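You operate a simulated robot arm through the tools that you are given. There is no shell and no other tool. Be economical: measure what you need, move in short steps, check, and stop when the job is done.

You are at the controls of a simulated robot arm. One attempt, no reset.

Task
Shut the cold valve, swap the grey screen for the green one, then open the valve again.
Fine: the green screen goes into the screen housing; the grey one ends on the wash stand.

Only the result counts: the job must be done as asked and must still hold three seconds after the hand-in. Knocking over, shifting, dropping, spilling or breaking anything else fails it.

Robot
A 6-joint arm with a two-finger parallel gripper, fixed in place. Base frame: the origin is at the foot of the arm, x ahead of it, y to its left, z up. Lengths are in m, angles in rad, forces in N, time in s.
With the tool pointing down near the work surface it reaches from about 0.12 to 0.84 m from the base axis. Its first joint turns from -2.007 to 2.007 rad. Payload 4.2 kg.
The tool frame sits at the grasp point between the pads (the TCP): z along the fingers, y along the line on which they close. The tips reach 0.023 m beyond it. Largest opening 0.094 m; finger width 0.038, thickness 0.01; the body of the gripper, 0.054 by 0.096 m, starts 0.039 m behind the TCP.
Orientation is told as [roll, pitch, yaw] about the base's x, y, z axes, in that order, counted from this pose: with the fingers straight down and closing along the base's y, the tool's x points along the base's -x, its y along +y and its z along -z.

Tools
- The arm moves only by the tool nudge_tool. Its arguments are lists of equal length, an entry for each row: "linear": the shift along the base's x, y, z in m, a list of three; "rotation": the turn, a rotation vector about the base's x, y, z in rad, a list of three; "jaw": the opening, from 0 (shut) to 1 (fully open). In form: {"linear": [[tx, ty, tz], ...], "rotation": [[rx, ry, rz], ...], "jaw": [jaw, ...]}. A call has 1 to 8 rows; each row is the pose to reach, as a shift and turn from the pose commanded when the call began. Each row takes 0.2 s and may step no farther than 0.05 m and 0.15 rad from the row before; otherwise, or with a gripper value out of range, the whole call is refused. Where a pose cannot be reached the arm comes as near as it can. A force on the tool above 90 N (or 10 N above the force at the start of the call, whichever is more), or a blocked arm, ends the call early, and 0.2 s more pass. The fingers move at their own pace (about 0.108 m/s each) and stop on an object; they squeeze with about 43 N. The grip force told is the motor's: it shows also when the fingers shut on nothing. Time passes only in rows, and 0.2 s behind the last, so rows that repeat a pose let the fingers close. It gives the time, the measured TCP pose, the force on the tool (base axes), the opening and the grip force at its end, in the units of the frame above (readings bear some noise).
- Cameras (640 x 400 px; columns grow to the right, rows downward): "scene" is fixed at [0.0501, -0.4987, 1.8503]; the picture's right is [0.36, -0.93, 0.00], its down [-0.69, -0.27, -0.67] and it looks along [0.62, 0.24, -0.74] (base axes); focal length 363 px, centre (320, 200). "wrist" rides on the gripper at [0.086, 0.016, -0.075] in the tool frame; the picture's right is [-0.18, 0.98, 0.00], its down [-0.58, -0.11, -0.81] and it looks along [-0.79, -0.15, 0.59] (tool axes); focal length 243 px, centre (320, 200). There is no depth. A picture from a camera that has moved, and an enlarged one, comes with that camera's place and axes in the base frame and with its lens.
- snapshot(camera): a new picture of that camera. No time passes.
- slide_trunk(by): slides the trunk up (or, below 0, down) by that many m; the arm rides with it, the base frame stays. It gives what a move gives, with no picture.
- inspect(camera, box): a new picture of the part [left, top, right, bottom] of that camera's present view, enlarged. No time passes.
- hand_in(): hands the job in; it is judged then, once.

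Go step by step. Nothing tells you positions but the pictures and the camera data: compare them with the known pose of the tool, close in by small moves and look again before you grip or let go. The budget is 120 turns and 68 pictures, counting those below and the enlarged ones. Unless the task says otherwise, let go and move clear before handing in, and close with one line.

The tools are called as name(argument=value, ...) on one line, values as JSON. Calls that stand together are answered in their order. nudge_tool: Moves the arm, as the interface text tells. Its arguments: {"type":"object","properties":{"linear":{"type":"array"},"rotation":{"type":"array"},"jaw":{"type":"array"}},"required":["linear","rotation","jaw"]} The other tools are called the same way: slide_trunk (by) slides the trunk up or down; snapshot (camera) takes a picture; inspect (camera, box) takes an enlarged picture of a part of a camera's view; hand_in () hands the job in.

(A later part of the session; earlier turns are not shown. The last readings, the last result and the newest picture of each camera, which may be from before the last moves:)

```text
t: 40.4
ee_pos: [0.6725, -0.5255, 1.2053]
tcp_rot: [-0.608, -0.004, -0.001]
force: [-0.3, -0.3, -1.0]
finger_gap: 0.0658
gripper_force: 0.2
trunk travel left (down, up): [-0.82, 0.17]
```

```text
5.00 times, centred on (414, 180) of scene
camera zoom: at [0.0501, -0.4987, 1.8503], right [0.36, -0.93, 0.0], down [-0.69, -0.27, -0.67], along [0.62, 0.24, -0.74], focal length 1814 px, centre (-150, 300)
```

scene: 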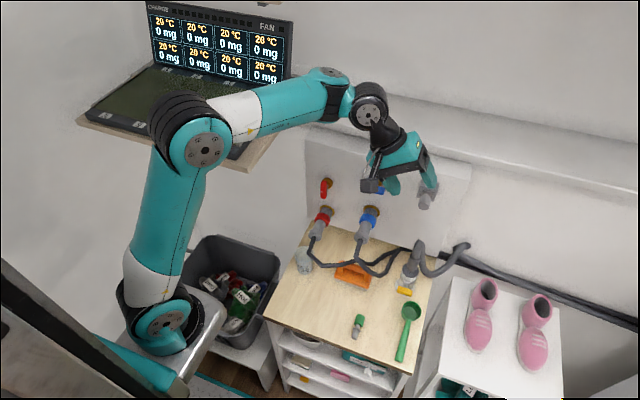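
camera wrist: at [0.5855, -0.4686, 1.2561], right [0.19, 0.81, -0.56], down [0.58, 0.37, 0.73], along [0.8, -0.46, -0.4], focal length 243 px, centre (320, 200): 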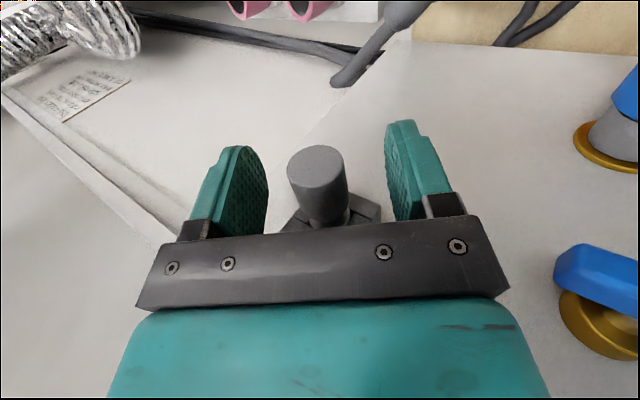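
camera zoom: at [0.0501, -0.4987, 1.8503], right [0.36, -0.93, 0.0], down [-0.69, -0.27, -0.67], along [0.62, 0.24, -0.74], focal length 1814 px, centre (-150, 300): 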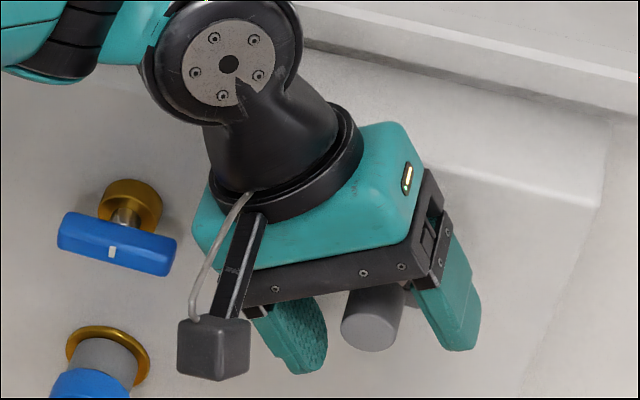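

The knob is centred between the fingers. I'll back off 8 mm along the tool axis, so the tips don't protrude past the knob when I lay it down, then close.

nudge_tool(linear=[[0, 0.0046, 0.0066], [0, 0.0046, 0.0066], [0, 0.0046, 0.0066], [0, 0.0046, 0.0066]], rotation=[[0, 0, 0], [0, 0, 0], [0, 0, 0], [0, 0, 0]], jaw=[0.7, 0.4, 0.1, 0.1])

```text
t: 41.4
ee_pos: [0.6716, -0.5209, 1.2114]
tcp_rot: [-0.606, -0.005, 0.0]
force: [-0.3, 0.1, -0.5]
finger_gap: 0.0242
gripper_force: 43.4
trunk travel left (down, up): [-0.82, 0.17]
```

Gripped at 24.2 mm with almost no side force. I'll pull straight out along −x.

nudge_tool(linear=[[-0.015, 0, 0], [-0.03, 0, 0], [-0.05, 0, 0], [-0.08, 0, 0], [-0.11, 0, 0]], rotation=[[0, 0, 0], [0, 0, 0], [0, 0, 0], [0, 0, 0], [0, 0, 0]], jaw=[0.1, 0.1, 0.1, 0.1, 0.1])

snapshot(camera="wrist")

inspect(camera="scene", box=[350, 140, 478, 220])

```text
t: 42.6
ee_pos: [0.5629, -0.5213, 1.2118]
tcp_rot: [-0.607, -0.005, 0.001]
force: [0.1, -0.2, 0.7]
finger_gap: 0.0245
gripper_force: 43.0
trunk travel left (down, up): [-0.82, 0.17]
```

```text
31 pictures are left
camera wrist: at [0.4761, -0.4639, 1.2632], right [0.19, 0.81, -0.56], down [0.58, 0.37, 0.73], along [0.8, -0.46, -0.4], focal length 243 px, centre (320, 200)
```

wrist: 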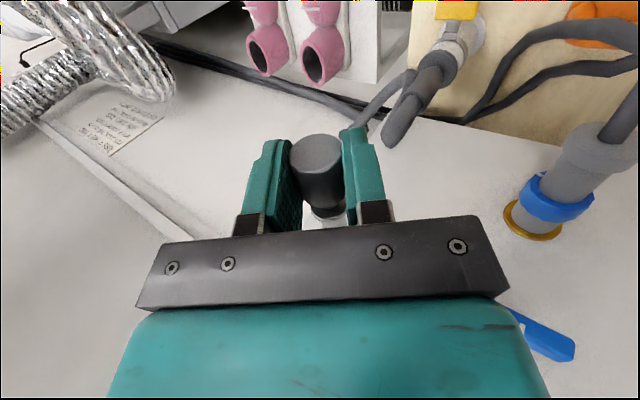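

```text
5.00 times, centred on (414, 180) of scene
camera zoom: at [0.0501, -0.4987, 1.8503], right [0.36, -0.93, 0.0], down [-0.69, -0.27, -0.67], along [0.62, 0.24, -0.74], focal length 1814 px, centre (-150, 300)
```

zoom: 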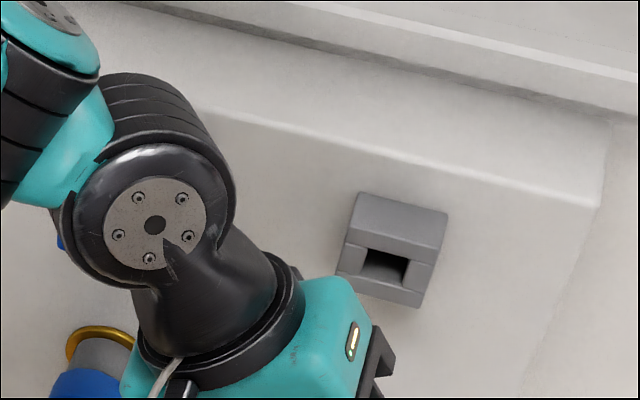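

The grey screen is out cleanly and the housing is empty. I'll carry it back and left, level the tool, and lay it on the free bench area near (0.475, −0.32).

nudge_tool(linear=[[-0.03, 0.025, 0], [-0.06, 0.05, 0], [-0.08, 0.08, 0], [-0.088, 0.11, -0.01], [-0.088, 0.14, -0.02], [-0.088, 0.17, -0.04], [-0.088, 0.201, -0.07], [-0.088, 0.201, -0.11]], rotation=[[0.1, 0, 0], [0.2, 0, 0], [0.3, 0, 0], [0.4, 0, 0], [0.5, 0, 0], [0.607, 0, 0], [0.607, 0, 0], [0.607, 0, 0]], jaw=[0.1, 0.1, 0.1, 0.1, 0.1, 0.1, 0.1, 0.1])

snapshot(camera="scene")

snapshot(camera="wrist")

```text
t: 44.4
ee_pos: [0.4732, -0.3182, 1.1026]
tcp_rot: [-0.002, -0.003, -0.002]
force: [-0.1, -0.3, 0.3]
finger_gap: 0.0241
gripper_force: 43.6
trunk travel left (down, up): [-0.82, 0.17]
```

```text
29 pictures are left
```

scene: 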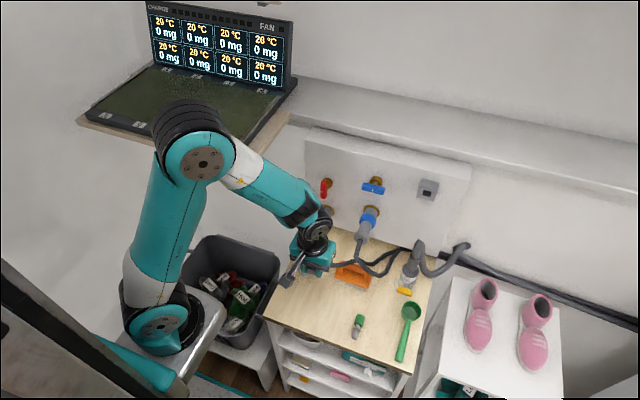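

```text
28 pictures are left
camera wrist: at [0.3869, -0.3019, 1.1761], right [0.19, 0.98, 0.0], down [0.58, -0.11, 0.81], along [0.8, -0.15, -0.59], focal length 243 px, centre (320, 200)
```

wrist: 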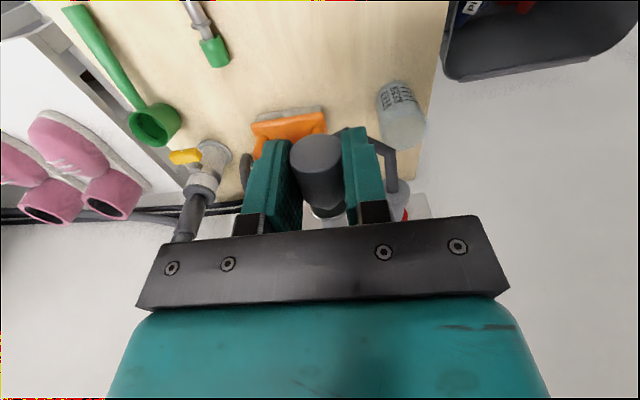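

The drop spot is clear, and triangulating the green screen puts the bench top at about z = 0.85. I'll descend.

nudge_tool(linear=[[0, 0, -0.045], [0, 0, -0.09], [0, 0, -0.135], [0, 0, -0.17], [0, 0, -0.2]], rotation=[[0, 0, 0], [0, 0, 0], [0, 0, 0], [0, 0, 0], [0, 0, 0]], jaw=[0.1, 0.1, 0.1, 0.1, 0.1])

inspect(camera="scene", box=[250, 220, 410, 320])

snapshot(camera="wrist")

```text
t: 45.6
ee_pos: [0.4743, -0.3189, 0.9028]
tcp_rot: [0.0, -0.005, -0.004]
force: [0.6, 0.3, -0.6]
finger_gap: 0.0245
gripper_force: 42.9
trunk travel left (down, up): [-0.82, 0.17]
```

```text
4.00 times, centred on (330, 270) of scene
camera zoom: at [0.0501, -0.4987, 1.8503], right [0.36, -0.93, 0.0], down [-0.69, -0.27, -0.67], along [0.62, 0.24, -0.74], focal length 1452 px, centre (280, -80)
```

zoom: 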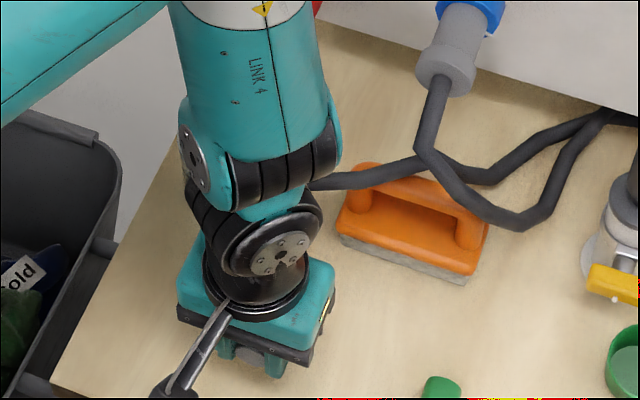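

```text
26 pictures are left
camera wrist: at [0.3869, -0.302, 0.976], right [0.19, 0.98, 0.0], down [0.58, -0.11, 0.81], along [0.8, -0.15, -0.59], focal length 243 px, centre (320, 200)
```

wrist: 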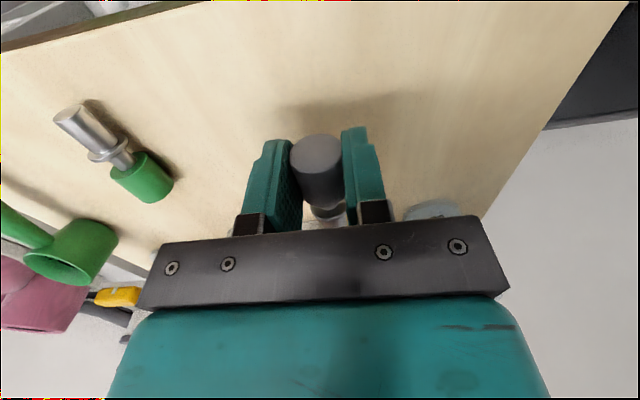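

Clear. I'll lower the last 24 mm in small steps.

nudge_tool(linear=[[0, 0, -0.012], [0, 0, -0.02], [0, 0, -0.025]], rotation=[[0, 0, 0], [0, 0, 0], [0, 0, 0]], jaw=[0.1, 0.1, 0.1])

inspect(camera="wrist", box=[220, 80, 420, 240])

```text
t: 46.4
ee_pos: [0.4727, -0.3187, 0.8768]
tcp_rot: [-0.002, -0.004, -0.004]
force: [-0.4, 0.0, -0.1]
finger_gap: 0.0243
gripper_force: 42.9
trunk travel left (down, up): [-0.82, 0.17]
```

```text
2.50 times, centred on (320, 160) of wrist
camera zoom: at [0.3874, -0.3022, 0.9508], right [0.19, 0.98, 0.0], down [0.58, -0.11, 0.81], along [0.79, -0.15, -0.59], focal length 606 px, centre (320, 300)
```

zoom: 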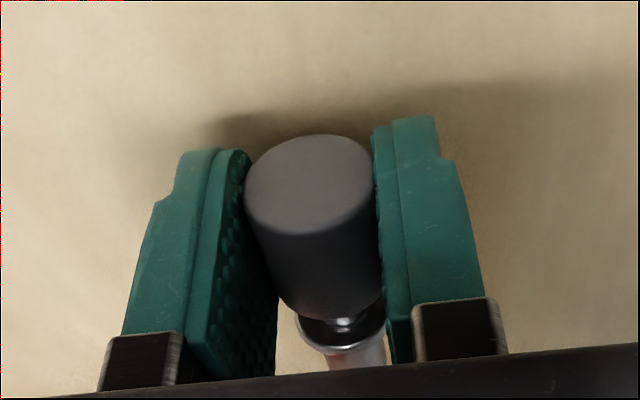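

Almost down. I'll feel for the bench with 3 mm more.

nudge_tool(linear=[[0, 0, -0.002], [0, 0, -0.004]], rotation=[[0, 0, 0], [0, 0, 0]], jaw=[0.1, 0.1])

```text
t: 47.0
ee_pos: [0.4746, -0.3184, 0.8724]
tcp_rot: [0.0, -0.004, -0.004]
force: [0.0, 0.5, 1.7]
finger_gap: 0.0244
gripper_force: 43.5
trunk travel left (down, up): [-0.82, 0.17]
```

nudge_tool(linear=[[0, 0, -0.002]], rotation=[[0, 0, 0]], jaw=[0.1])

```text
t: 47.4
ee_pos: [0.4738, -0.3197, 0.8731]
tcp_rot: [0.0, -0.006, -0.003]
force: [-1.3, 1.4, 34.6]
finger_gap: 0.0243
gripper_force: 43.1
trunk travel left (down, up): [-0.82, 0.17]
```

The bench is felt at tip height 0.85. I'll ease off 2 mm, open gently, let it settle, then rise.

nudge_tool(linear=[[0, 0, 0.002], [0, 0, 0.002], [0, 0, 0.002], [0, 0, 0.002], [0, 0, 0.03], [0, 0, 0.07], [0, 0, 0.11], [0, 0, 0.15]], rotation=[[0, 0, 0], [0, 0, 0], [0, 0, 0], [0, 0, 0], [0, 0, 0], [0, 0, 0], [0, 0, 0], [0, 0, 0]], jaw=[0.1, 0.3, 0.5, 0.5, 0.5, 0.5, 0.5, 0.5])

snapshot(camera="wrist")

```text
t: 49.2
ee_pos: [0.4743, -0.318, 1.0213]
tcp_rot: [0.002, -0.003, -0.003]
force: [0.8, -0.4, 0.2]
finger_gap: 0.047
gripper_force: 0.0
trunk travel left (down, up): [-0.82, 0.17]
```

```text
24 pictures are left
camera wrist: at [0.3877, -0.3021, 1.0952], right [0.19, 0.98, 0.0], down [0.58, -0.11, 0.81], along [0.79, -0.15, -0.59], focal length 243 px, centre (320, 200)
```

wrist: 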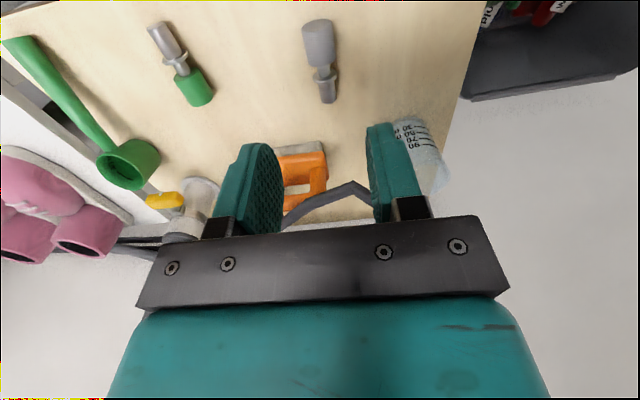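

The grey screen lies stably on the stand. The green screen's knob spans x 0.475–0.507 at y −0.45, with the strainer pointing −x. I'll yaw 180° so the strainer points +x once I turn back.

nudge_tool(linear=[[0.003, -0.016, 0.01], [0.006, -0.032, 0.02], [0.009, -0.048, 0.03], [0.012, -0.064, 0.03], [0.015, -0.08, 0.03], [0.018, -0.096, 0.03], [0.02, -0.115, 0.03], [0.023, -0.132, 0.03]], rotation=[[0, 0, -0.15], [0, 0, -0.3], [0, 0, -0.45], [0, 0, -0.6], [0, 0, -0.75], [0, 0, -0.9], [0, 0, -1.05], [0, 0, -1.2]], jaw=[0.6, 0.6, 0.6, 0.6, 0.6, 0.6, 0.6, 0.6])

nudge_tool(linear=[[0, 0, 0], [0, 0, 0], [0, 0, 0], [0, 0, 0], [0, 0, 0], [0, 0, 0], [0, 0, 0], [0, 0, 0]], rotation=[[0, 0, -0.15], [0, 0, -0.3], [0, 0, -0.45], [0, 0, -0.6], [0, 0, -0.75], [0, 0, -0.9], [0, 0, -1.05], [0, 0, -1.2]], jaw=[0.6, 0.6, 0.6, 0.6, 0.6, 0.6, 0.6, 0.6])

```text
t: 51.0
ee_pos: [0.4968, -0.4513, 1.0515]
tcp_rot: [0.001, -0.005, -1.206]
force: [0.0, 0.8, -0.9]
finger_gap: 0.0567
gripper_force: 0.1
trunk travel left (down, up): [-0.82, 0.17]
```

```text
t: 52.8
ee_pos: [0.4965, -0.4513, 1.0516]
tcp_rot: [-0.001, -0.004, -2.407]
force: [0.5, 0.7, -0.4]
finger_gap: 0.0563
gripper_force: 0.1
trunk travel left (down, up): [-0.82, 0.17]
```

nudge_tool(linear=[[0, 0, 0], [0, 0, 0], [0, 0, 0], [0, 0, 0], [0, 0, 0]], rotation=[[0, 0, -0.15], [0, 0, -0.3], [0, 0, -0.45], [0, 0, -0.6], [0, 0, -0.735]], jaw=[0.6, 0.6, 0.6, 0.6, 0.6])

snapshot(camera="wrist")

inspect(camera="scene", box=[290, 220, 450, 340])

```text
t: 54.0
ee_pos: [0.4978, -0.4501, 1.0509]
tcp_rot: [-0.001, -0.007, -3.14]
force: [-0.3, 0.5, -1.0]
finger_gap: 0.0562
gripper_force: 0.0
trunk travel left (down, up): [-0.82, 0.17]
```

```text
23 pictures are left
camera wrist: at [0.5843, -0.4669, 1.1248], right [-0.18, -0.98, 0.0], down [-0.58, 0.11, 0.81], along [-0.8, 0.15, -0.59], focal length 243 px, centre (320, 200)
```

wrist: 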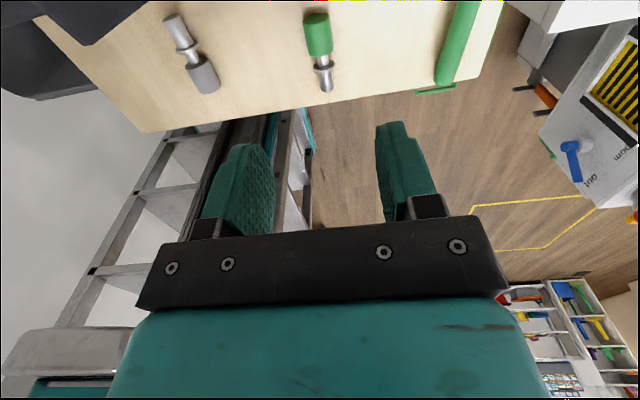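

```text
3.33 times, centred on (370, 280) of scene
camera zoom: at [0.0501, -0.4987, 1.8503], right [0.36, -0.93, 0.0], down [-0.69, -0.27, -0.67], along [0.62, 0.24, -0.74], focal length 1210 px, centre (153, -67)
```

zoom: 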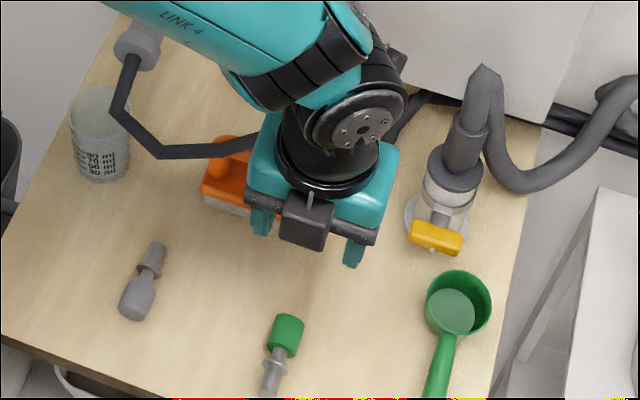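

The green screen is square under the gripper with its knob centre at (0.490, −0.448). I'll descend onto it.

nudge_tool(linear=[[-0.001, 0.002, -0.04], [-0.001, 0.002, -0.08], [-0.001, 0.002, -0.12], [-0.001, 0.002, -0.145]], rotation=[[0, 0.005, 0], [0, 0.005, 0], [0, 0.005, 0], [0, 0.005, 0]], jaw=[0.6, 0.6, 0.6, 0.6])

snapshot(camera="wrist")

inspect(camera="scene", box=[290, 240, 450, 340])

```text
t: 55.0
ee_pos: [0.497, -0.4503, 0.9056]
tcp_rot: [0.0, -0.009, -3.138]
force: [0.0, 0.7, 0.4]
finger_gap: 0.0564
gripper_force: 0.1
trunk travel left (down, up): [-0.82, 0.17]
```

```text
21 pictures are left
camera wrist: at [0.5846, -0.4646, 0.9786], right [-0.18, -0.98, 0.0], down [-0.57, 0.11, 0.81], along [-0.8, 0.14, -0.58], focal length 243 px, centre (320, 200)
```

wrist: 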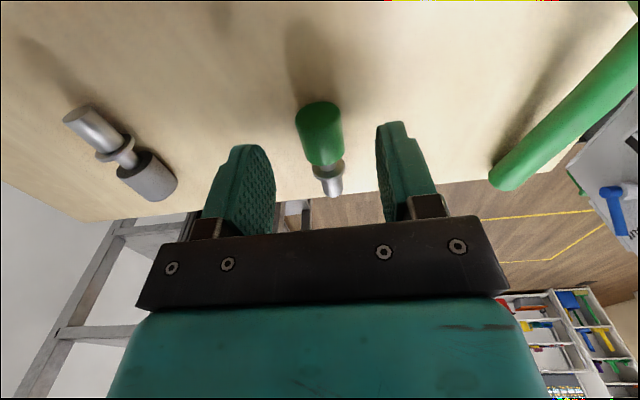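

```text
4.00 times, centred on (370, 290) of scene
camera zoom: at [0.0501, -0.4987, 1.8503], right [0.36, -0.93, 0.0], down [-0.69, -0.27, -0.67], along [0.62, 0.24, -0.74], focal length 1452 px, centre (120, -160)
```

zoom: 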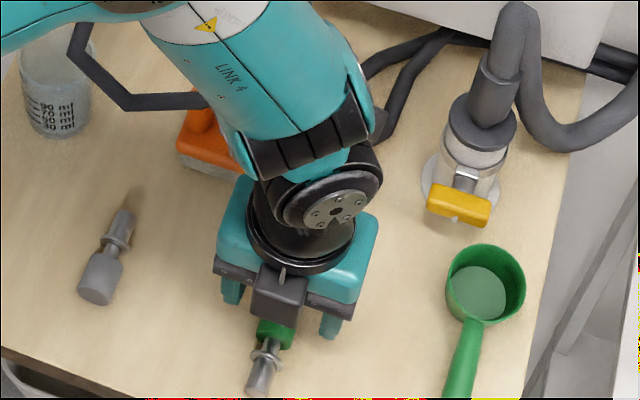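

Alignment is good; the knob's outer end is at about x 0.504. I'll shift −3 mm, lower to just above the bench, and close.

nudge_tool(linear=[[-0.003, 0, -0.015], [-0.003, 0, -0.027], [-0.003, 0, -0.031], [-0.003, 0, -0.031], [-0.003, 0, -0.031], [-0.003, 0, -0.031]], rotation=[[0, 0, 0], [0, 0, 0], [0, 0, 0], [0, 0, 0], [0, 0, 0], [0, 0, 0]], jaw=[0.6, 0.6, 0.6, 0.4, 0.1, 0.1])

inspect(camera="wrist", box=[220, 80, 420, 240])

```text
t: 56.4
ee_pos: [0.4922, -0.4494, 0.8755]
tcp_rot: [0.001, -0.011, -3.138]
force: [-0.2, 0.2, 0.4]
finger_gap: 0.0244
gripper_force: 43.5
trunk travel left (down, up): [-0.82, 0.17]
```

```text
2.50 times, centred on (320, 160) of wrist
camera zoom: at [0.5814, -0.465, 0.9484], right [-0.18, -0.98, 0.0], down [-0.57, 0.11, 0.81], along [-0.8, 0.15, -0.58], focal length 606 px, centre (320, 300)
```

zoom: 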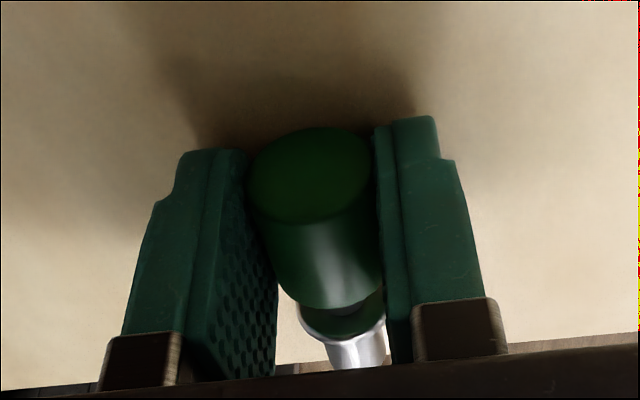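

The green screen is gripped at 24.4 mm and looks just like the grey one did in the hand. I'll lift it and yaw back.

nudge_tool(linear=[[0, 0, 0.03], [0, 0, 0.07], [0, 0, 0.11], [0, 0, 0.15], [0, 0, 0.19], [0, 0, 0.23]], rotation=[[0, 0, 0], [0, 0, 0], [0, 0, 0.1], [0, 0, 0.25], [0, 0, 0.4], [0, 0, 0.55]], jaw=[0.1, 0.1, 0.1, 0.1, 0.1, 0.1])

nudge_tool(linear=[[0, 0, 0.01], [0, 0, 0.02], [0, 0, 0.03], [0, 0, 0.04], [0, 0, 0.05], [0, 0, 0.06], [0, 0, 0.07], [0, 0, 0.08]], rotation=[[0, 0, 0.15], [0, 0, 0.3], [0, 0, 0.45], [0, 0, 0.6], [0, 0, 0.75], [0, 0, 0.9], [0, 0, 1.05], [0, 0, 1.2]], jaw=[0.1, 0.1, 0.1, 0.1, 0.1, 0.1, 0.1, 0.1])

nudge_tool(linear=[[0, 0, 0], [0, 0, 0], [0, 0, 0], [0, 0, 0], [0, 0, 0], [0, 0, 0], [0, 0, 0], [0, 0, 0]], rotation=[[0, 0, 0.15], [0, 0, 0.3], [0, 0, 0.45], [0, 0, 0.6], [0, 0, 0.75], [0, 0, 0.9], [0, 0, 1.05], [0, 0, 1.2]], jaw=[0.1, 0.1, 0.1, 0.1, 0.1, 0.1, 0.1, 0.1])

```text
t: 57.8
ee_pos: [0.4944, -0.4501, 1.1042]
tcp_rot: [-0.003, -0.01, -2.584]
force: [0.4, 0.0, -0.1]
finger_gap: 0.009
gripper_force: 0.1
trunk travel left (down, up): [-0.82, 0.17]
```

```text
t: 59.6
ee_pos: [0.4925, -0.4486, 1.1849]
tcp_rot: [0.0, -0.009, -1.386]
force: [0.7, 0.1, -0.3]
finger_gap: 0.0094
gripper_force: 0.1
trunk travel left (down, up): [-0.82, 0.17]
```

```text
t: 61.4
ee_pos: [0.4928, -0.4495, 1.1847]
tcp_rot: [0.001, -0.01, -0.186]
force: [0.7, -0.3, 0.5]
finger_gap: 0.0096
gripper_force: 0.0
trunk travel left (down, up): [-0.82, 0.17]
```

The gap fell to 9 mm, so the green screen slipped out during the lift. I need to find where it is.

snapshot(camera="scene")

snapshot(camera="wrist")

```text
18 pictures are left
```

scene: 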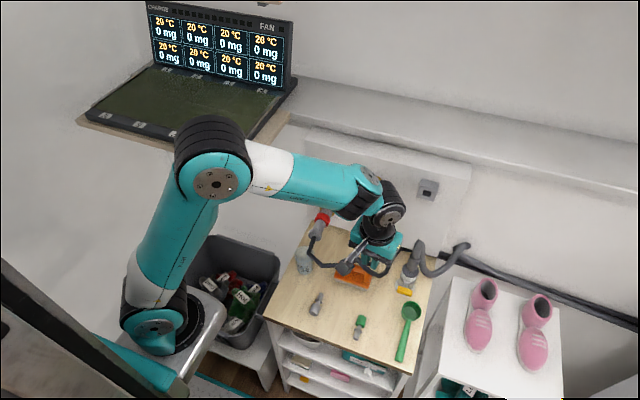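

```text
17 pictures are left
camera wrist: at [0.4106, -0.4169, 1.2581], right [0.36, 0.93, 0.0], down [0.54, -0.21, 0.81], along [0.76, -0.29, -0.58], focal length 243 px, centre (320, 200)
```

wrist: 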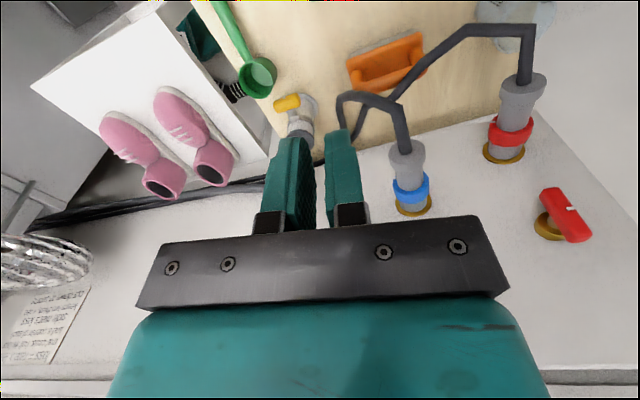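

It is still lying on the bench near its original spot. I'll enlarge to get its exact pose.

inspect(camera="scene", box=[290, 270, 418, 350])

```text
5.00 times, centred on (354, 310) of scene
camera zoom: at [0.0501, -0.4987, 1.8503], right [0.36, -0.93, 0.0], down [-0.69, -0.27, -0.67], along [0.62, 0.24, -0.74], focal length 1814 px, centre (150, -350)
```

zoom: 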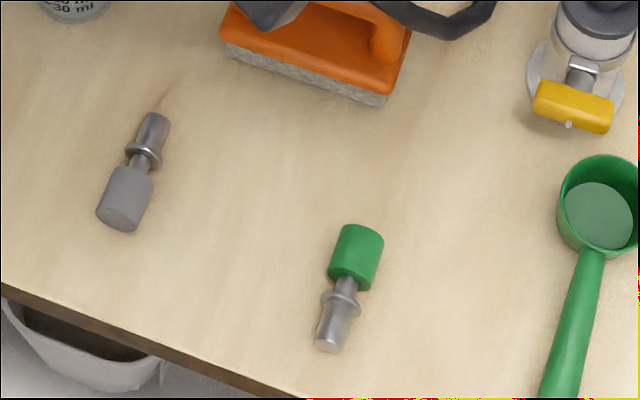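

The green screen hasn't moved; it slipped straight away because the fingertips gripped too shallow. I'll go back, yaw again, and this time grip with the tips on the bench and lift slowly.

nudge_tool(linear=[[0, 0, 0], [0, 0, 0], [0, 0, 0], [0, 0, 0], [0, 0, 0], [0, 0, 0], [0, 0, 0], [0, 0, 0]], rotation=[[0, 0, -0.15], [0, 0, -0.3], [0, 0, -0.45], [0, 0, -0.6], [0, 0, -0.75], [0, 0, -0.9], [0, 0, -1.05], [0, 0, -1.2]], jaw=[0.6, 0.6, 0.6, 0.6, 0.6, 0.6, 0.6, 0.6])

nudge_tool(linear=[[0, 0, -0.02], [0, 0, -0.04], [0, 0, -0.06], [0, 0, -0.08], [0, 0, -0.1], [0, 0, -0.12], [0, 0, -0.14], [0, 0, -0.16]], rotation=[[0, 0, -0.15], [0, 0, -0.3], [0, 0, -0.45], [0, 0, -0.6], [0, 0, -0.75], [0, 0, -0.9], [0, 0, -1.05], [0, 0, -1.2]], jaw=[0.6, 0.6, 0.6, 0.6, 0.6, 0.6, 0.6, 0.6])

nudge_tool(linear=[[0, 0, -0.03], [0, 0, -0.06], [0, 0, -0.08], [0, -0.001, -0.1], [0, -0.001, -0.11]], rotation=[[0, 0, -0.15], [0, 0, -0.3], [0, 0, -0.45], [0, 0, -0.556], [0, 0, -0.556]], jaw=[0.6, 0.6, 0.6, 0.6, 0.6])

snapshot(camera="wrist")

```text
t: 63.2
ee_pos: [0.4936, -0.4484, 1.1857]
tcp_rot: [0.0, -0.009, -1.388]
force: [0.5, -0.7, -0.3]
finger_gap: 0.0563
gripper_force: 0.0
trunk travel left (down, up): [-0.82, 0.17]
```

```text
t: 65.0
ee_pos: [0.4919, -0.4476, 1.0249]
tcp_rot: [-0.002, -0.007, -2.591]
force: [-0.2, -0.4, 0.0]
finger_gap: 0.0564
gripper_force: 0.1
trunk travel left (down, up): [-0.82, 0.17]
```

```text
t: 66.2
ee_pos: [0.4925, -0.4489, 0.9141]
tcp_rot: [-0.001, -0.008, 3.138]
force: [0.1, 0.6, 0.4]
finger_gap: 0.0566
gripper_force: 0.0
trunk travel left (down, up): [-0.82, 0.17]
```

```text
15 pictures are left
camera wrist: at [0.5809, -0.4654, 0.9877], right [-0.19, -0.98, 0.0], down [-0.57, 0.11, 0.81], along [-0.8, 0.15, -0.58], focal length 243 px, centre (320, 200)
```

wrist: 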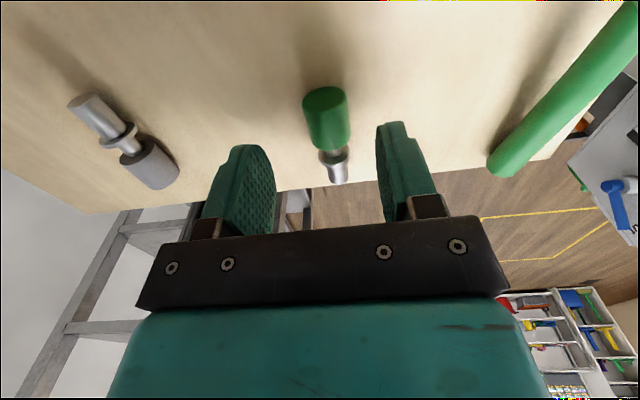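

Aligned; the knob is at y −0.452. I'll go down until the tips touch the bench, then close fully.

nudge_tool(linear=[[-0.001, -0.002, -0.02], [-0.001, -0.002, -0.035], [-0.001, -0.002, -0.0415], [-0.001, -0.002, -0.0415], [-0.001, -0.002, -0.0415], [-0.001, -0.002, -0.0415], [-0.001, -0.002, -0.0415]], rotation=[[0, 0, 0], [0, 0, 0], [0, 0, 0], [0, 0, 0], [0, 0, 0], [0, 0, 0], [0, 0, 0]], jaw=[0.6, 0.6, 0.6, 0.4, 0.1, 0, 0])

nudge_tool(linear=[[0, 0, 0.003], [0, 0, 0.007], [0, 0, 0.012]], rotation=[[0, 0, 0], [0, 0, 0], [0, 0, 0]], jaw=[0, 0, 0])

```text
t: 67.8
ee_pos: [0.4936, -0.4516, 0.8727]
tcp_rot: [-0.001, -0.008, 3.138]
force: [0.4, 0.5, 6.4]
finger_gap: 0.0242
gripper_force: 43.0
trunk travel left (down, up): [-0.82, 0.17]
```

```text
t: 68.6
ee_pos: [0.4923, -0.4514, 0.8868]
tcp_rot: [-0.001, -0.01, 3.14]
force: [-0.3, 0.0, -0.5]
finger_gap: 0.024
gripper_force: 42.8
trunk travel left (down, up): [-0.82, 0.17]
```

It holds. I'll keep lifting slowly and check the gap.

nudge_tool(linear=[[0, 0, 0.008], [0, 0, 0.018], [0, 0, 0.03], [0, 0, 0.043], [0, 0, 0.058], [0, 0, 0.075], [0, 0, 0.092], [0, 0, 0.11]], rotation=[[0, 0, 0], [0, 0, 0], [0, 0, 0], [0, 0, 0], [0, 0, 0], [0, 0, 0], [0, 0, 0], [0, 0, 0]], jaw=[0, 0, 0, 0, 0, 0, 0, 0])

snapshot(camera="wrist")

```text
t: 70.4
ee_pos: [0.4924, -0.452, 0.9964]
tcp_rot: [-0.001, -0.013, 3.14]
force: [0.6, 0.2, -0.6]
finger_gap: 0.0239
gripper_force: 43.0
trunk travel left (down, up): [-0.82, 0.17]
```

```text
14 pictures are left
camera wrist: at [0.5801, -0.4678, 1.0696], right [-0.19, -0.98, 0.0], down [-0.57, 0.11, 0.81], along [-0.8, 0.15, -0.58], focal length 243 px, centre (320, 200)
```

wrist: 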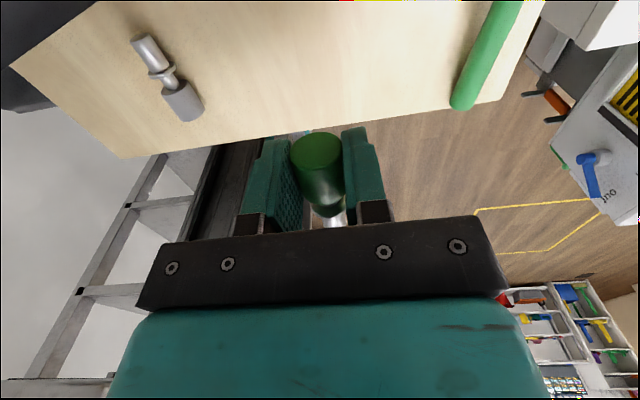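

It's held securely. I'll yaw back +180° while rising.

nudge_tool(linear=[[0, 0, 0.01], [0, 0, 0.03], [0, 0, 0.05], [0, 0, 0.07], [0, 0, 0.09], [0, 0, 0.11], [0, 0, 0.13], [0, 0, 0.15]], rotation=[[0, 0, 0.1], [0, 0, 0.23], [0, 0, 0.36], [0, 0, 0.5], [0, 0, 0.64], [0, 0, 0.78], [0, 0, 0.92], [0, 0, 1.06]], jaw=[0, 0, 0, 0, 0, 0, 0, 0])

nudge_tool(linear=[[0, 0, 0.01], [0, 0, 0.02], [0, 0, 0.03], [0, 0, 0.04], [0, 0, 0.05], [0, 0, 0.06], [0, 0, 0.07], [0, 0, 0.08]], rotation=[[0, 0, 0.14], [0, 0, 0.28], [0, 0, 0.42], [0, 0, 0.56], [0, 0, 0.7], [0, 0, 0.84], [0, 0, 0.97], [0, 0, 1.1]], jaw=[0, 0, 0, 0, 0, 0, 0, 0])

nudge_tool(linear=[[0, 0, 0], [0, 0, 0], [0, 0, 0], [0, 0, 0], [0, 0, 0], [0, 0, 0], [0, 0, 0]], rotation=[[0, 0, 0.14], [0, 0, 0.28], [0, 0, 0.42], [0, 0, 0.56], [0, 0, 0.7], [0, 0, 0.84], [0, 0, 0.983]], jaw=[0, 0, 0, 0, 0, 0, 0])

```text
t: 72.2
ee_pos: [0.4915, -0.4535, 1.1457]
tcp_rot: [0.0, -0.01, -2.079]
force: [-0.4, 0.0, -0.9]
finger_gap: 0.0242
gripper_force: 43.0
trunk travel left (down, up): [-0.82, 0.17]
```

```text
t: 74.0
ee_pos: [0.4908, -0.4525, 1.2258]
tcp_rot: [-0.001, -0.009, -0.979]
force: [-0.1, 0.1, -1.1]
finger_gap: 0.0244
gripper_force: 43.5
trunk travel left (down, up): [-0.82, 0.17]
```

```text
t: 75.6
ee_pos: [0.4921, -0.4512, 1.2249]
tcp_rot: [-0.001, -0.008, 0.001]
force: [-0.2, 0.5, -0.5]
finger_gap: 0.0242
gripper_force: 43.2
trunk travel left (down, up): [-0.82, 0.17]
```

Still held, with the strainer now towards +x. I'll roll −0.606 and move to a pre-insert pose with the tip short of the block.

nudge_tool(linear=[[0.015, -0.012, 0.01], [0.03, -0.025, 0.01], [0.045, -0.038, 0.005], [0.06, -0.05, 0], [0.075, -0.06, -0.006], [0.088, -0.0685, -0.0114]], rotation=[[-0.1, 0.004, 0], [-0.2, 0.004, 0], [-0.3, 0.004, 0], [-0.4, 0.004, 0], [-0.5, 0.004, 0], [-0.605, 0.004, 0]], jaw=[0, 0, 0, 0, 0, 0])

snapshot(camera="wrist")

inspect(camera="scene", box=[350, 150, 478, 230])

```text
t: 77.0
ee_pos: [0.5804, -0.5199, 1.2138]
tcp_rot: [-0.609, -0.003, 0.003]
force: [-0.5, -0.5, -0.5]
finger_gap: 0.0243
gripper_force: 43.2
trunk travel left (down, up): [-0.82, 0.17]
```

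```text
13 pictures are left
camera wrist: at [0.4932, -0.4648, 1.2657], right [0.18, 0.81, -0.56], down [0.58, 0.37, 0.73], along [0.8, -0.46, -0.4], focal length 243 px, centre (320, 200)
```

wrist: 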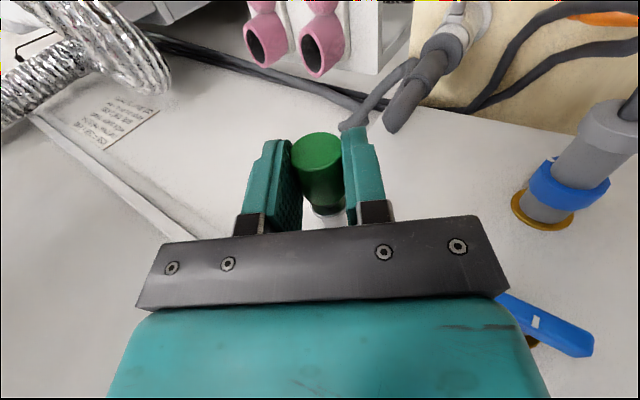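

```text
5.00 times, centred on (414, 190) of scene
camera zoom: at [0.0501, -0.4987, 1.8503], right [0.36, -0.93, 0.0], down [-0.69, -0.27, -0.67], along [0.62, 0.24, -0.74], focal length 1814 px, centre (-150, 250)
```

zoom: 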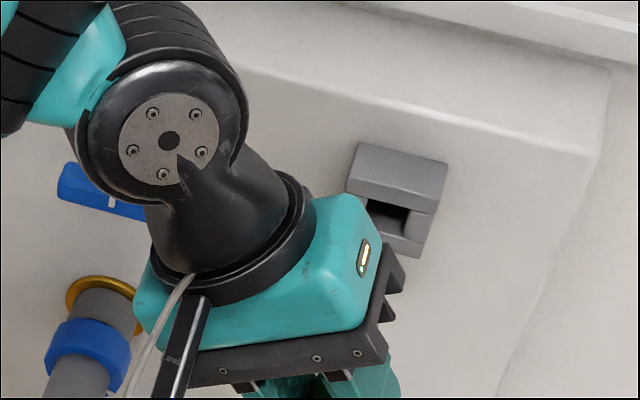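

The hold matches the grey screen's, so the extraction line applies. I'll advance until the tip is just outside the housing and check.

nudge_tool(linear=[[0.02, 0, 0], [0.04, 0, 0]], rotation=[[0, 0, 0], [0, 0, 0]], jaw=[0, 0])

inspect(camera="scene", box=[374, 160, 470, 220])

```text
t: 77.6
ee_pos: [0.6194, -0.5211, 1.2143]
tcp_rot: [-0.603, -0.007, 0.003]
force: [0.2, 1.3, 0.3]
finger_gap: 0.0241
gripper_force: 43.2
trunk travel left (down, up): [-0.82, 0.17]
```

```text
6.67 times, centred on (422, 190) of scene
camera zoom: at [0.0501, -0.4987, 1.8503], right [0.36, -0.93, 0.0], down [-0.69, -0.27, -0.67], along [0.62, 0.24, -0.74], focal length 2419 px, centre (-360, 267)
```

zoom: 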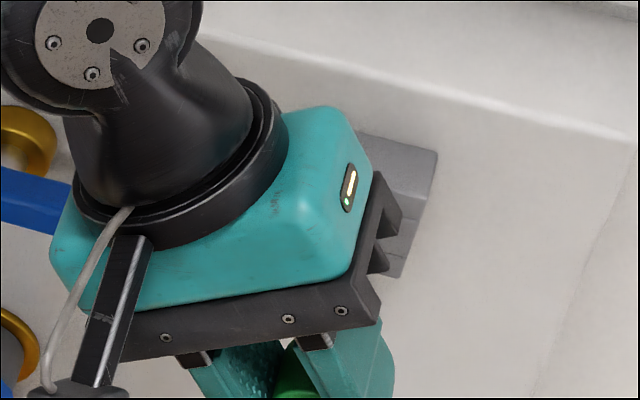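

The view is blocked, but I'm on the line the grey screen came out on. I'll insert slowly and watch the force.

nudge_tool(linear=[[0.008, 0, 0], [0.016, 0, 0], [0.024, 0, 0], [0.03, 0, 0]], rotation=[[0, 0, 0], [0, 0, 0], [0, 0, 0], [0, 0, 0]], jaw=[0, 0, 0, 0])

```text
t: 78.6
ee_pos: [0.6501, -0.5205, 1.2145]
tcp_rot: [-0.605, -0.004, 0.004]
force: [-0.5, 0.0, -0.5]
finger_gap: 0.0242
gripper_force: 43.5
trunk travel left (down, up): [-0.82, 0.17]
```

No resistance so far. Continuing in small steps.

nudge_tool(linear=[[0.005, 0, 0], [0.01, 0, 0], [0.015, 0, 0], [0.02, 0, 0]], rotation=[[0, 0, 0], [0, 0, 0], [0, 0, 0], [0, 0, 0]], jaw=[0, 0, 0, 0])

snapshot(camera="wrist")

```text
t: 79.6
ee_pos: [0.6698, -0.5204, 1.2147]
tcp_rot: [-0.604, -0.003, 0.005]
force: [-6.2, 1.0, -3.5]
finger_gap: 0.0243
gripper_force: 42.9
trunk travel left (down, up): [-0.82, 0.17]
```

```text
10 pictures are left
camera wrist: at [0.5834, -0.465, 1.2657], right [0.18, 0.81, -0.56], down [0.58, 0.37, 0.73], along [0.8, -0.46, -0.4], focal length 243 px, centre (320, 200)
```

wrist: 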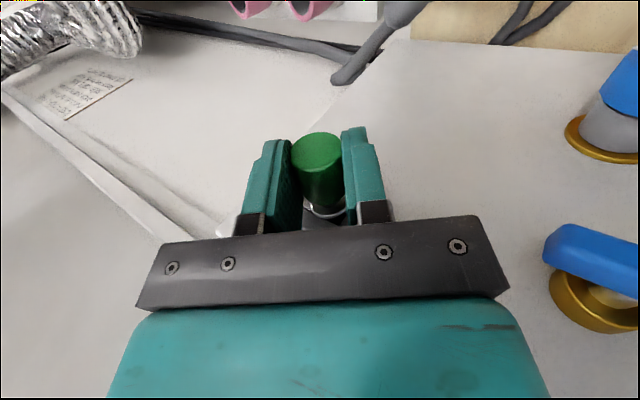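

Contact is starting near the expected depth. I'll push gently a few mm more to seat it.

nudge_tool(linear=[[0.002, 0, 0], [0.004, 0, 0]], rotation=[[0, 0, 0], [0, 0, 0]], jaw=[0, 0])

inspect(camera="wrist", box=[256, 110, 384, 230])

```text
t: 80.2
ee_pos: [0.6718, -0.5204, 1.2137]
tcp_rot: [-0.604, -0.002, 0.0]
force: [-22.5, 7.7, -3.9]
finger_gap: 0.0244
gripper_force: 43.2
trunk travel left (down, up): [-0.82, 0.17]
```

```text
3.33 times, centred on (320, 170) of wrist
camera zoom: at [0.5854, -0.4648, 1.266], right [0.19, 0.81, -0.56], down [0.58, 0.37, 0.73], along [0.79, -0.46, -0.4], focal length 809 px, centre (320, 300)
```

zoom: 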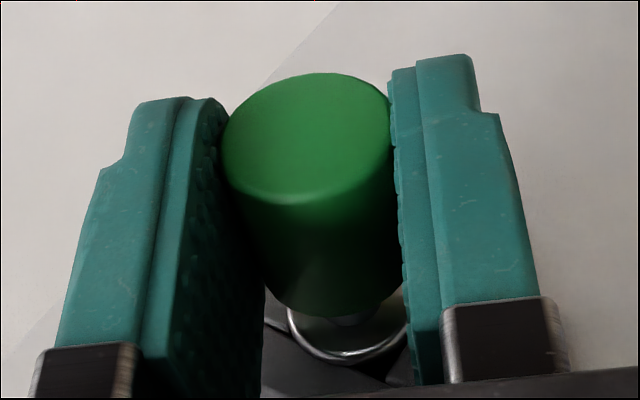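

It's nearly seated, with the outer end at about x 0.66 against 0.662 for the grey one. One slightly firmer push will show whether it goes further.

nudge_tool(linear=[[0.002, 0, 0], [0.004, 0, 0]], rotation=[[0, 0, 0], [0, 0, 0]], jaw=[0, 0])

```text
t: 80.8
ee_pos: [0.6746, -0.5198, 1.2147]
tcp_rot: [-0.602, -0.002, -0.001]
force: [-35.2, 7.4, -7.5]
finger_gap: 0.0243
gripper_force: 42.6
trunk travel left (down, up): [-0.82, 0.17]
```

inspect(camera="wrist", box=[256, 110, 384, 230])

```text
3.33 times, centred on (320, 170) of wrist
camera zoom: at [0.5887, -0.4649, 1.2658], right [0.19, 0.81, -0.56], down [0.58, 0.37, 0.73], along [0.79, -0.46, -0.4], focal length 809 px, centre (320, 300)
```

zoom: 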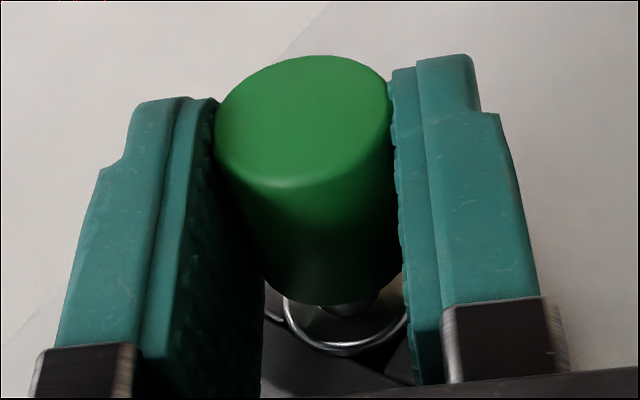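

The knob slid about 3 mm in the grip, so the screen stopped, and it reads roughly 3 mm higher than the grey one sat. I'll ease back, shift down slightly and press again.

nudge_tool(linear=[[-0.004, 0, 0], [-0.008, 0, 0], [-0.008, -0.001, -0.0025], [-0.004, -0.001, -0.0025], [-0.001, -0.001, -0.0025]], rotation=[[0, 0, 0], [0, 0, 0], [0, 0, 0], [0, 0, 0], [0, 0, 0]], jaw=[0, 0, 0, 0, 0])

inspect(camera="wrist", box=[256, 110, 384, 230])

```text
t: 82.0
ee_pos: [0.6744, -0.5217, 1.2126]
tcp_rot: [-0.604, -0.003, -0.001]
force: [-15.8, 8.5, 6.8]
finger_gap: 0.0244
gripper_force: 43.2
trunk travel left (down, up): [-0.82, 0.17]
```

```text
3.33 times, centred on (320, 170) of wrist
camera zoom: at [0.5886, -0.4651, 1.2643], right [0.19, 0.81, -0.56], down [0.58, 0.37, 0.73], along [0.79, -0.46, -0.4], focal length 809 px, centre (320, 300)
```

zoom: 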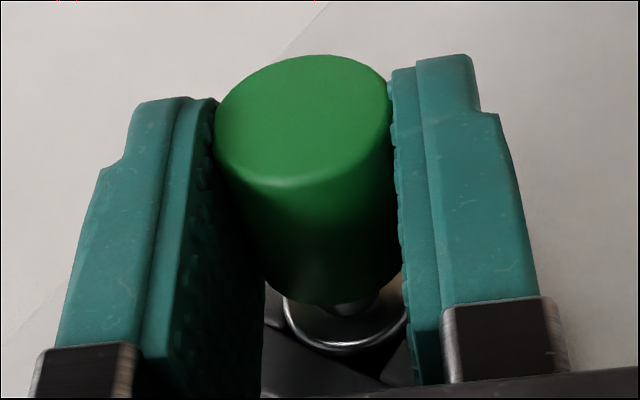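

The hole now constrains it both ways and the push force dropped, so the screen is inside. I'll release, back off along the tool axis and look.

nudge_tool(linear=[[-0.001, 0, 0], [-0.001, 0, 0], [-0.001, 0, 0], [-0.001, 0, 0], [-0.002, 0.015, 0.022], [-0.004, 0.03, 0.045], [-0.03, 0.043, 0.066]], rotation=[[0, 0, 0], [0, 0, 0], [0, 0, 0], [0, 0, 0], [0, 0, 0], [0, 0, 0], [0, 0, 0]], jaw=[0.2, 0.4, 0.7, 0.7, 0.7, 0.7, 0.7])

inspect(camera="wrist", box=[270, 90, 398, 210])

```text
t: 83.6
ee_pos: [0.6482, -0.4774, 1.2777]
tcp_rot: [-0.604, -0.002, 0.004]
force: [0.3, -0.8, -0.8]
finger_gap: 0.0659
gripper_force: 0.1
trunk travel left (down, up): [-0.82, 0.17]
```

```text
3.33 times, centred on (334, 150) of wrist
camera zoom: at [0.5618, -0.4233, 1.3285], right [0.18, 0.81, -0.56], down [0.58, 0.37, 0.73], along [0.8, -0.46, -0.4], focal length 809 px, centre (273, 367)
```

zoom: 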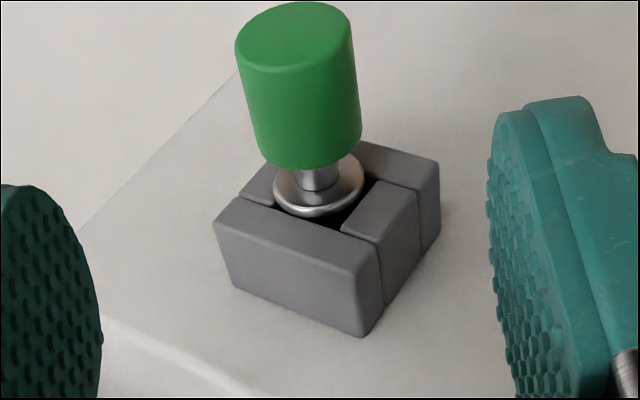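

The green screen is in the housing with its flange in the opening, at most about 1 mm prouder than the grey one was. I'll push its end axially with closed fingers to seat it fully.

nudge_tool(linear=[[-0.03, 0, 0], [-0.045, -0.012, -0.018], [-0.045, -0.024, -0.036], [-0.045, -0.036, -0.054], [-0.045, -0.048, -0.073], [-0.025, -0.048, -0.073], [-0.013, -0.048, -0.073]], rotation=[[0, 0, 0], [0, 0, 0], [0, 0, 0], [0, 0, 0], [0, 0, 0], [0, 0, 0], [0, 0, 0]], jaw=[0.3, 0, 0, 0, 0, 0, 0])

nudge_tool(linear=[[0.003, 0, 0], [0.006, 0, 0], [0.008, 0, 0]], rotation=[[0, 0, 0], [0, 0, 0], [0, 0, 0]], jaw=[0, 0, 0])

```text
t: 85.2
ee_pos: [0.6331, -0.5278, 1.2048]
tcp_rot: [-0.603, -0.004, 0.003]
force: [-0.4, -0.6, 0.1]
finger_gap: 0.0001
gripper_force: 42.7
trunk travel left (down, up): [-0.82, 0.17]
```

```text
t: 86.0
ee_pos: [0.6411, -0.5259, 1.2053]
tcp_rot: [-0.604, -0.005, -0.001]
force: [-12.6, 2.5, 1.6]
finger_gap: 0.0001
gripper_force: 42.2
trunk travel left (down, up): [-0.82, 0.17]
```

Contact at x ≈ 0.641. I'll add a few mm of commanded push.

nudge_tool(linear=[[0.002, 0, 0], [0.004, 0, 0], [0.006, 0, 0]], rotation=[[0, 0, 0], [0, 0, 0], [0, 0, 0]], jaw=[0, 0, 0])

```text
t: 86.8
ee_pos: [0.6397, -0.5271, 1.2048]
tcp_rot: [-0.605, 0.003, -0.012]
force: [-54.4, 6.6, -2.3]
finger_gap: 0.0
gripper_force: 41.9
trunk travel left (down, up): [-0.82, 0.17]
```

It stops hard at 54 N without moving, so the green screen is fully seated. Now I'll retreat, level the tool, and go above the left end of the blue lever to push it back down to open.

nudge_tool(linear=[[-0.02, 0, 0], [-0.06, 0, 0.01], [-0.08, 0.03, 0.03], [-0.09, 0.06, 0.05], [-0.09, 0.09, 0.07], [-0.09, 0.12, 0.08], [-0.09, 0.15, 0.08], [-0.09, 0.153, 0.08]], rotation=[[0, 0, 0], [0, 0, 0], [0.12, 0, 0], [0.24, 0, 0], [0.36, 0, 0], [0.48, 0, 0], [0.6, 0, 0], [0.604, 0, 0]], jaw=[0, 0, 0, 0, 0, 0, 0, 0])

```text
t: 88.6
ee_pos: [0.5574, -0.3721, 1.2858]
tcp_rot: [0.0, -0.005, -0.001]
force: [0.2, -0.2, -0.3]
finger_gap: 0.0
gripper_force: 42.5
trunk travel left (down, up): [-0.82, 0.17]
```

nudge_tool(linear=[[0.045, 0.001, -0.01], [0.09, 0.002, -0.02], [0.12, 0.002, -0.035], [0.135, 0.002, -0.041]], rotation=[[0, 0, 0], [0, 0, 0], [0, 0, 0], [0, 0, 0]], jaw=[0, 0, 0, 0])

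inspect(camera="scene", box=[320, 150, 448, 230])

snapshot(camera="wrist")

```text
t: 89.6
ee_pos: [0.6918, -0.3715, 1.2435]
tcp_rot: [0.001, -0.008, -0.001]
force: [-0.4, 0.1, 0.3]
finger_gap: 0.0001
gripper_force: 42.7
trunk travel left (down, up): [-0.82, 0.17]
```

```text
5.00 times, centred on (384, 190) of scene
camera zoom: at [0.0501, -0.4987, 1.8503], right [0.36, -0.93, 0.0], down [-0.69, -0.27, -0.67], along [0.62, 0.24, -0.74], focal length 1814 px, centre (0, 250)
```

zoom: 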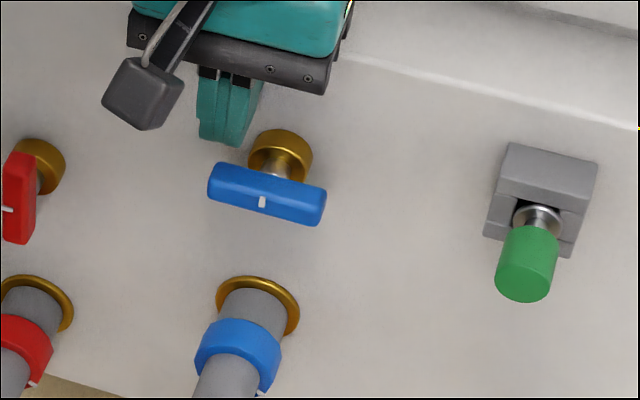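

```text
4 pictures are left
camera wrist: at [0.6058, -0.3547, 1.3173], right [0.18, 0.98, 0.0], down [0.58, -0.11, 0.81], along [0.8, -0.15, -0.59], focal length 243 px, centre (320, 200)
```

wrist: 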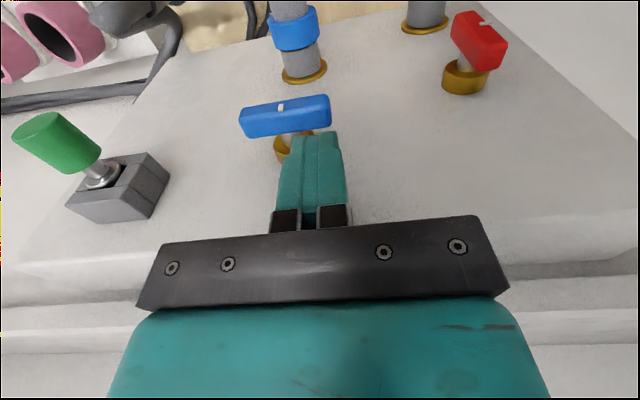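

The finger is right above the left end of the lever. I'll push down in small steps.

nudge_tool(linear=[[0, 0, -0.015], [0, 0, -0.028], [0, 0, -0.036], [0, 0, -0.043], [0, 0, -0.05]], rotation=[[0, 0, 0], [0, 0, 0], [0, 0, 0], [0, 0, 0], [0, 0, 0]], jaw=[0, 0, 0, 0, 0])

```text
t: 90.8
ee_pos: [0.6942, -0.3704, 1.2084]
tcp_rot: [-0.016, -0.03, 0.003]
force: [-2.1, 6.5, 81.4]
finger_gap: 0.0
gripper_force: 42.6
trunk travel left (down, up): [-0.82, 0.17]
```

It blocked at 81 N, probably because the fingertip is also on the brass hub or too close to the pivot. I'll lift off and retry further from the pivot and a bit in front of the hub.

nudge_tool(linear=[[0, 0, 0.02], [-0.009, 0.008, 0.02], [-0.009, 0.008, 0.012], [-0.009, 0.008, 0.004], [-0.009, 0.008, -0.002], [-0.009, 0.008, -0.006]], rotation=[[0, 0, 0], [0, 0, 0], [0, 0, 0], [0, 0, 0], [0, 0, 0], [0, 0, 0]], jaw=[0, 0, 0, 0, 0, 0])

```text
t: 92.2
ee_pos: [0.6821, -0.3631, 1.1875]
tcp_rot: [0.0, -0.003, 0.0]
force: [-13.2, 0.1, 6.5]
finger_gap: 0.0
gripper_force: 42.3
trunk travel left (down, up): [-0.82, 0.17]
```

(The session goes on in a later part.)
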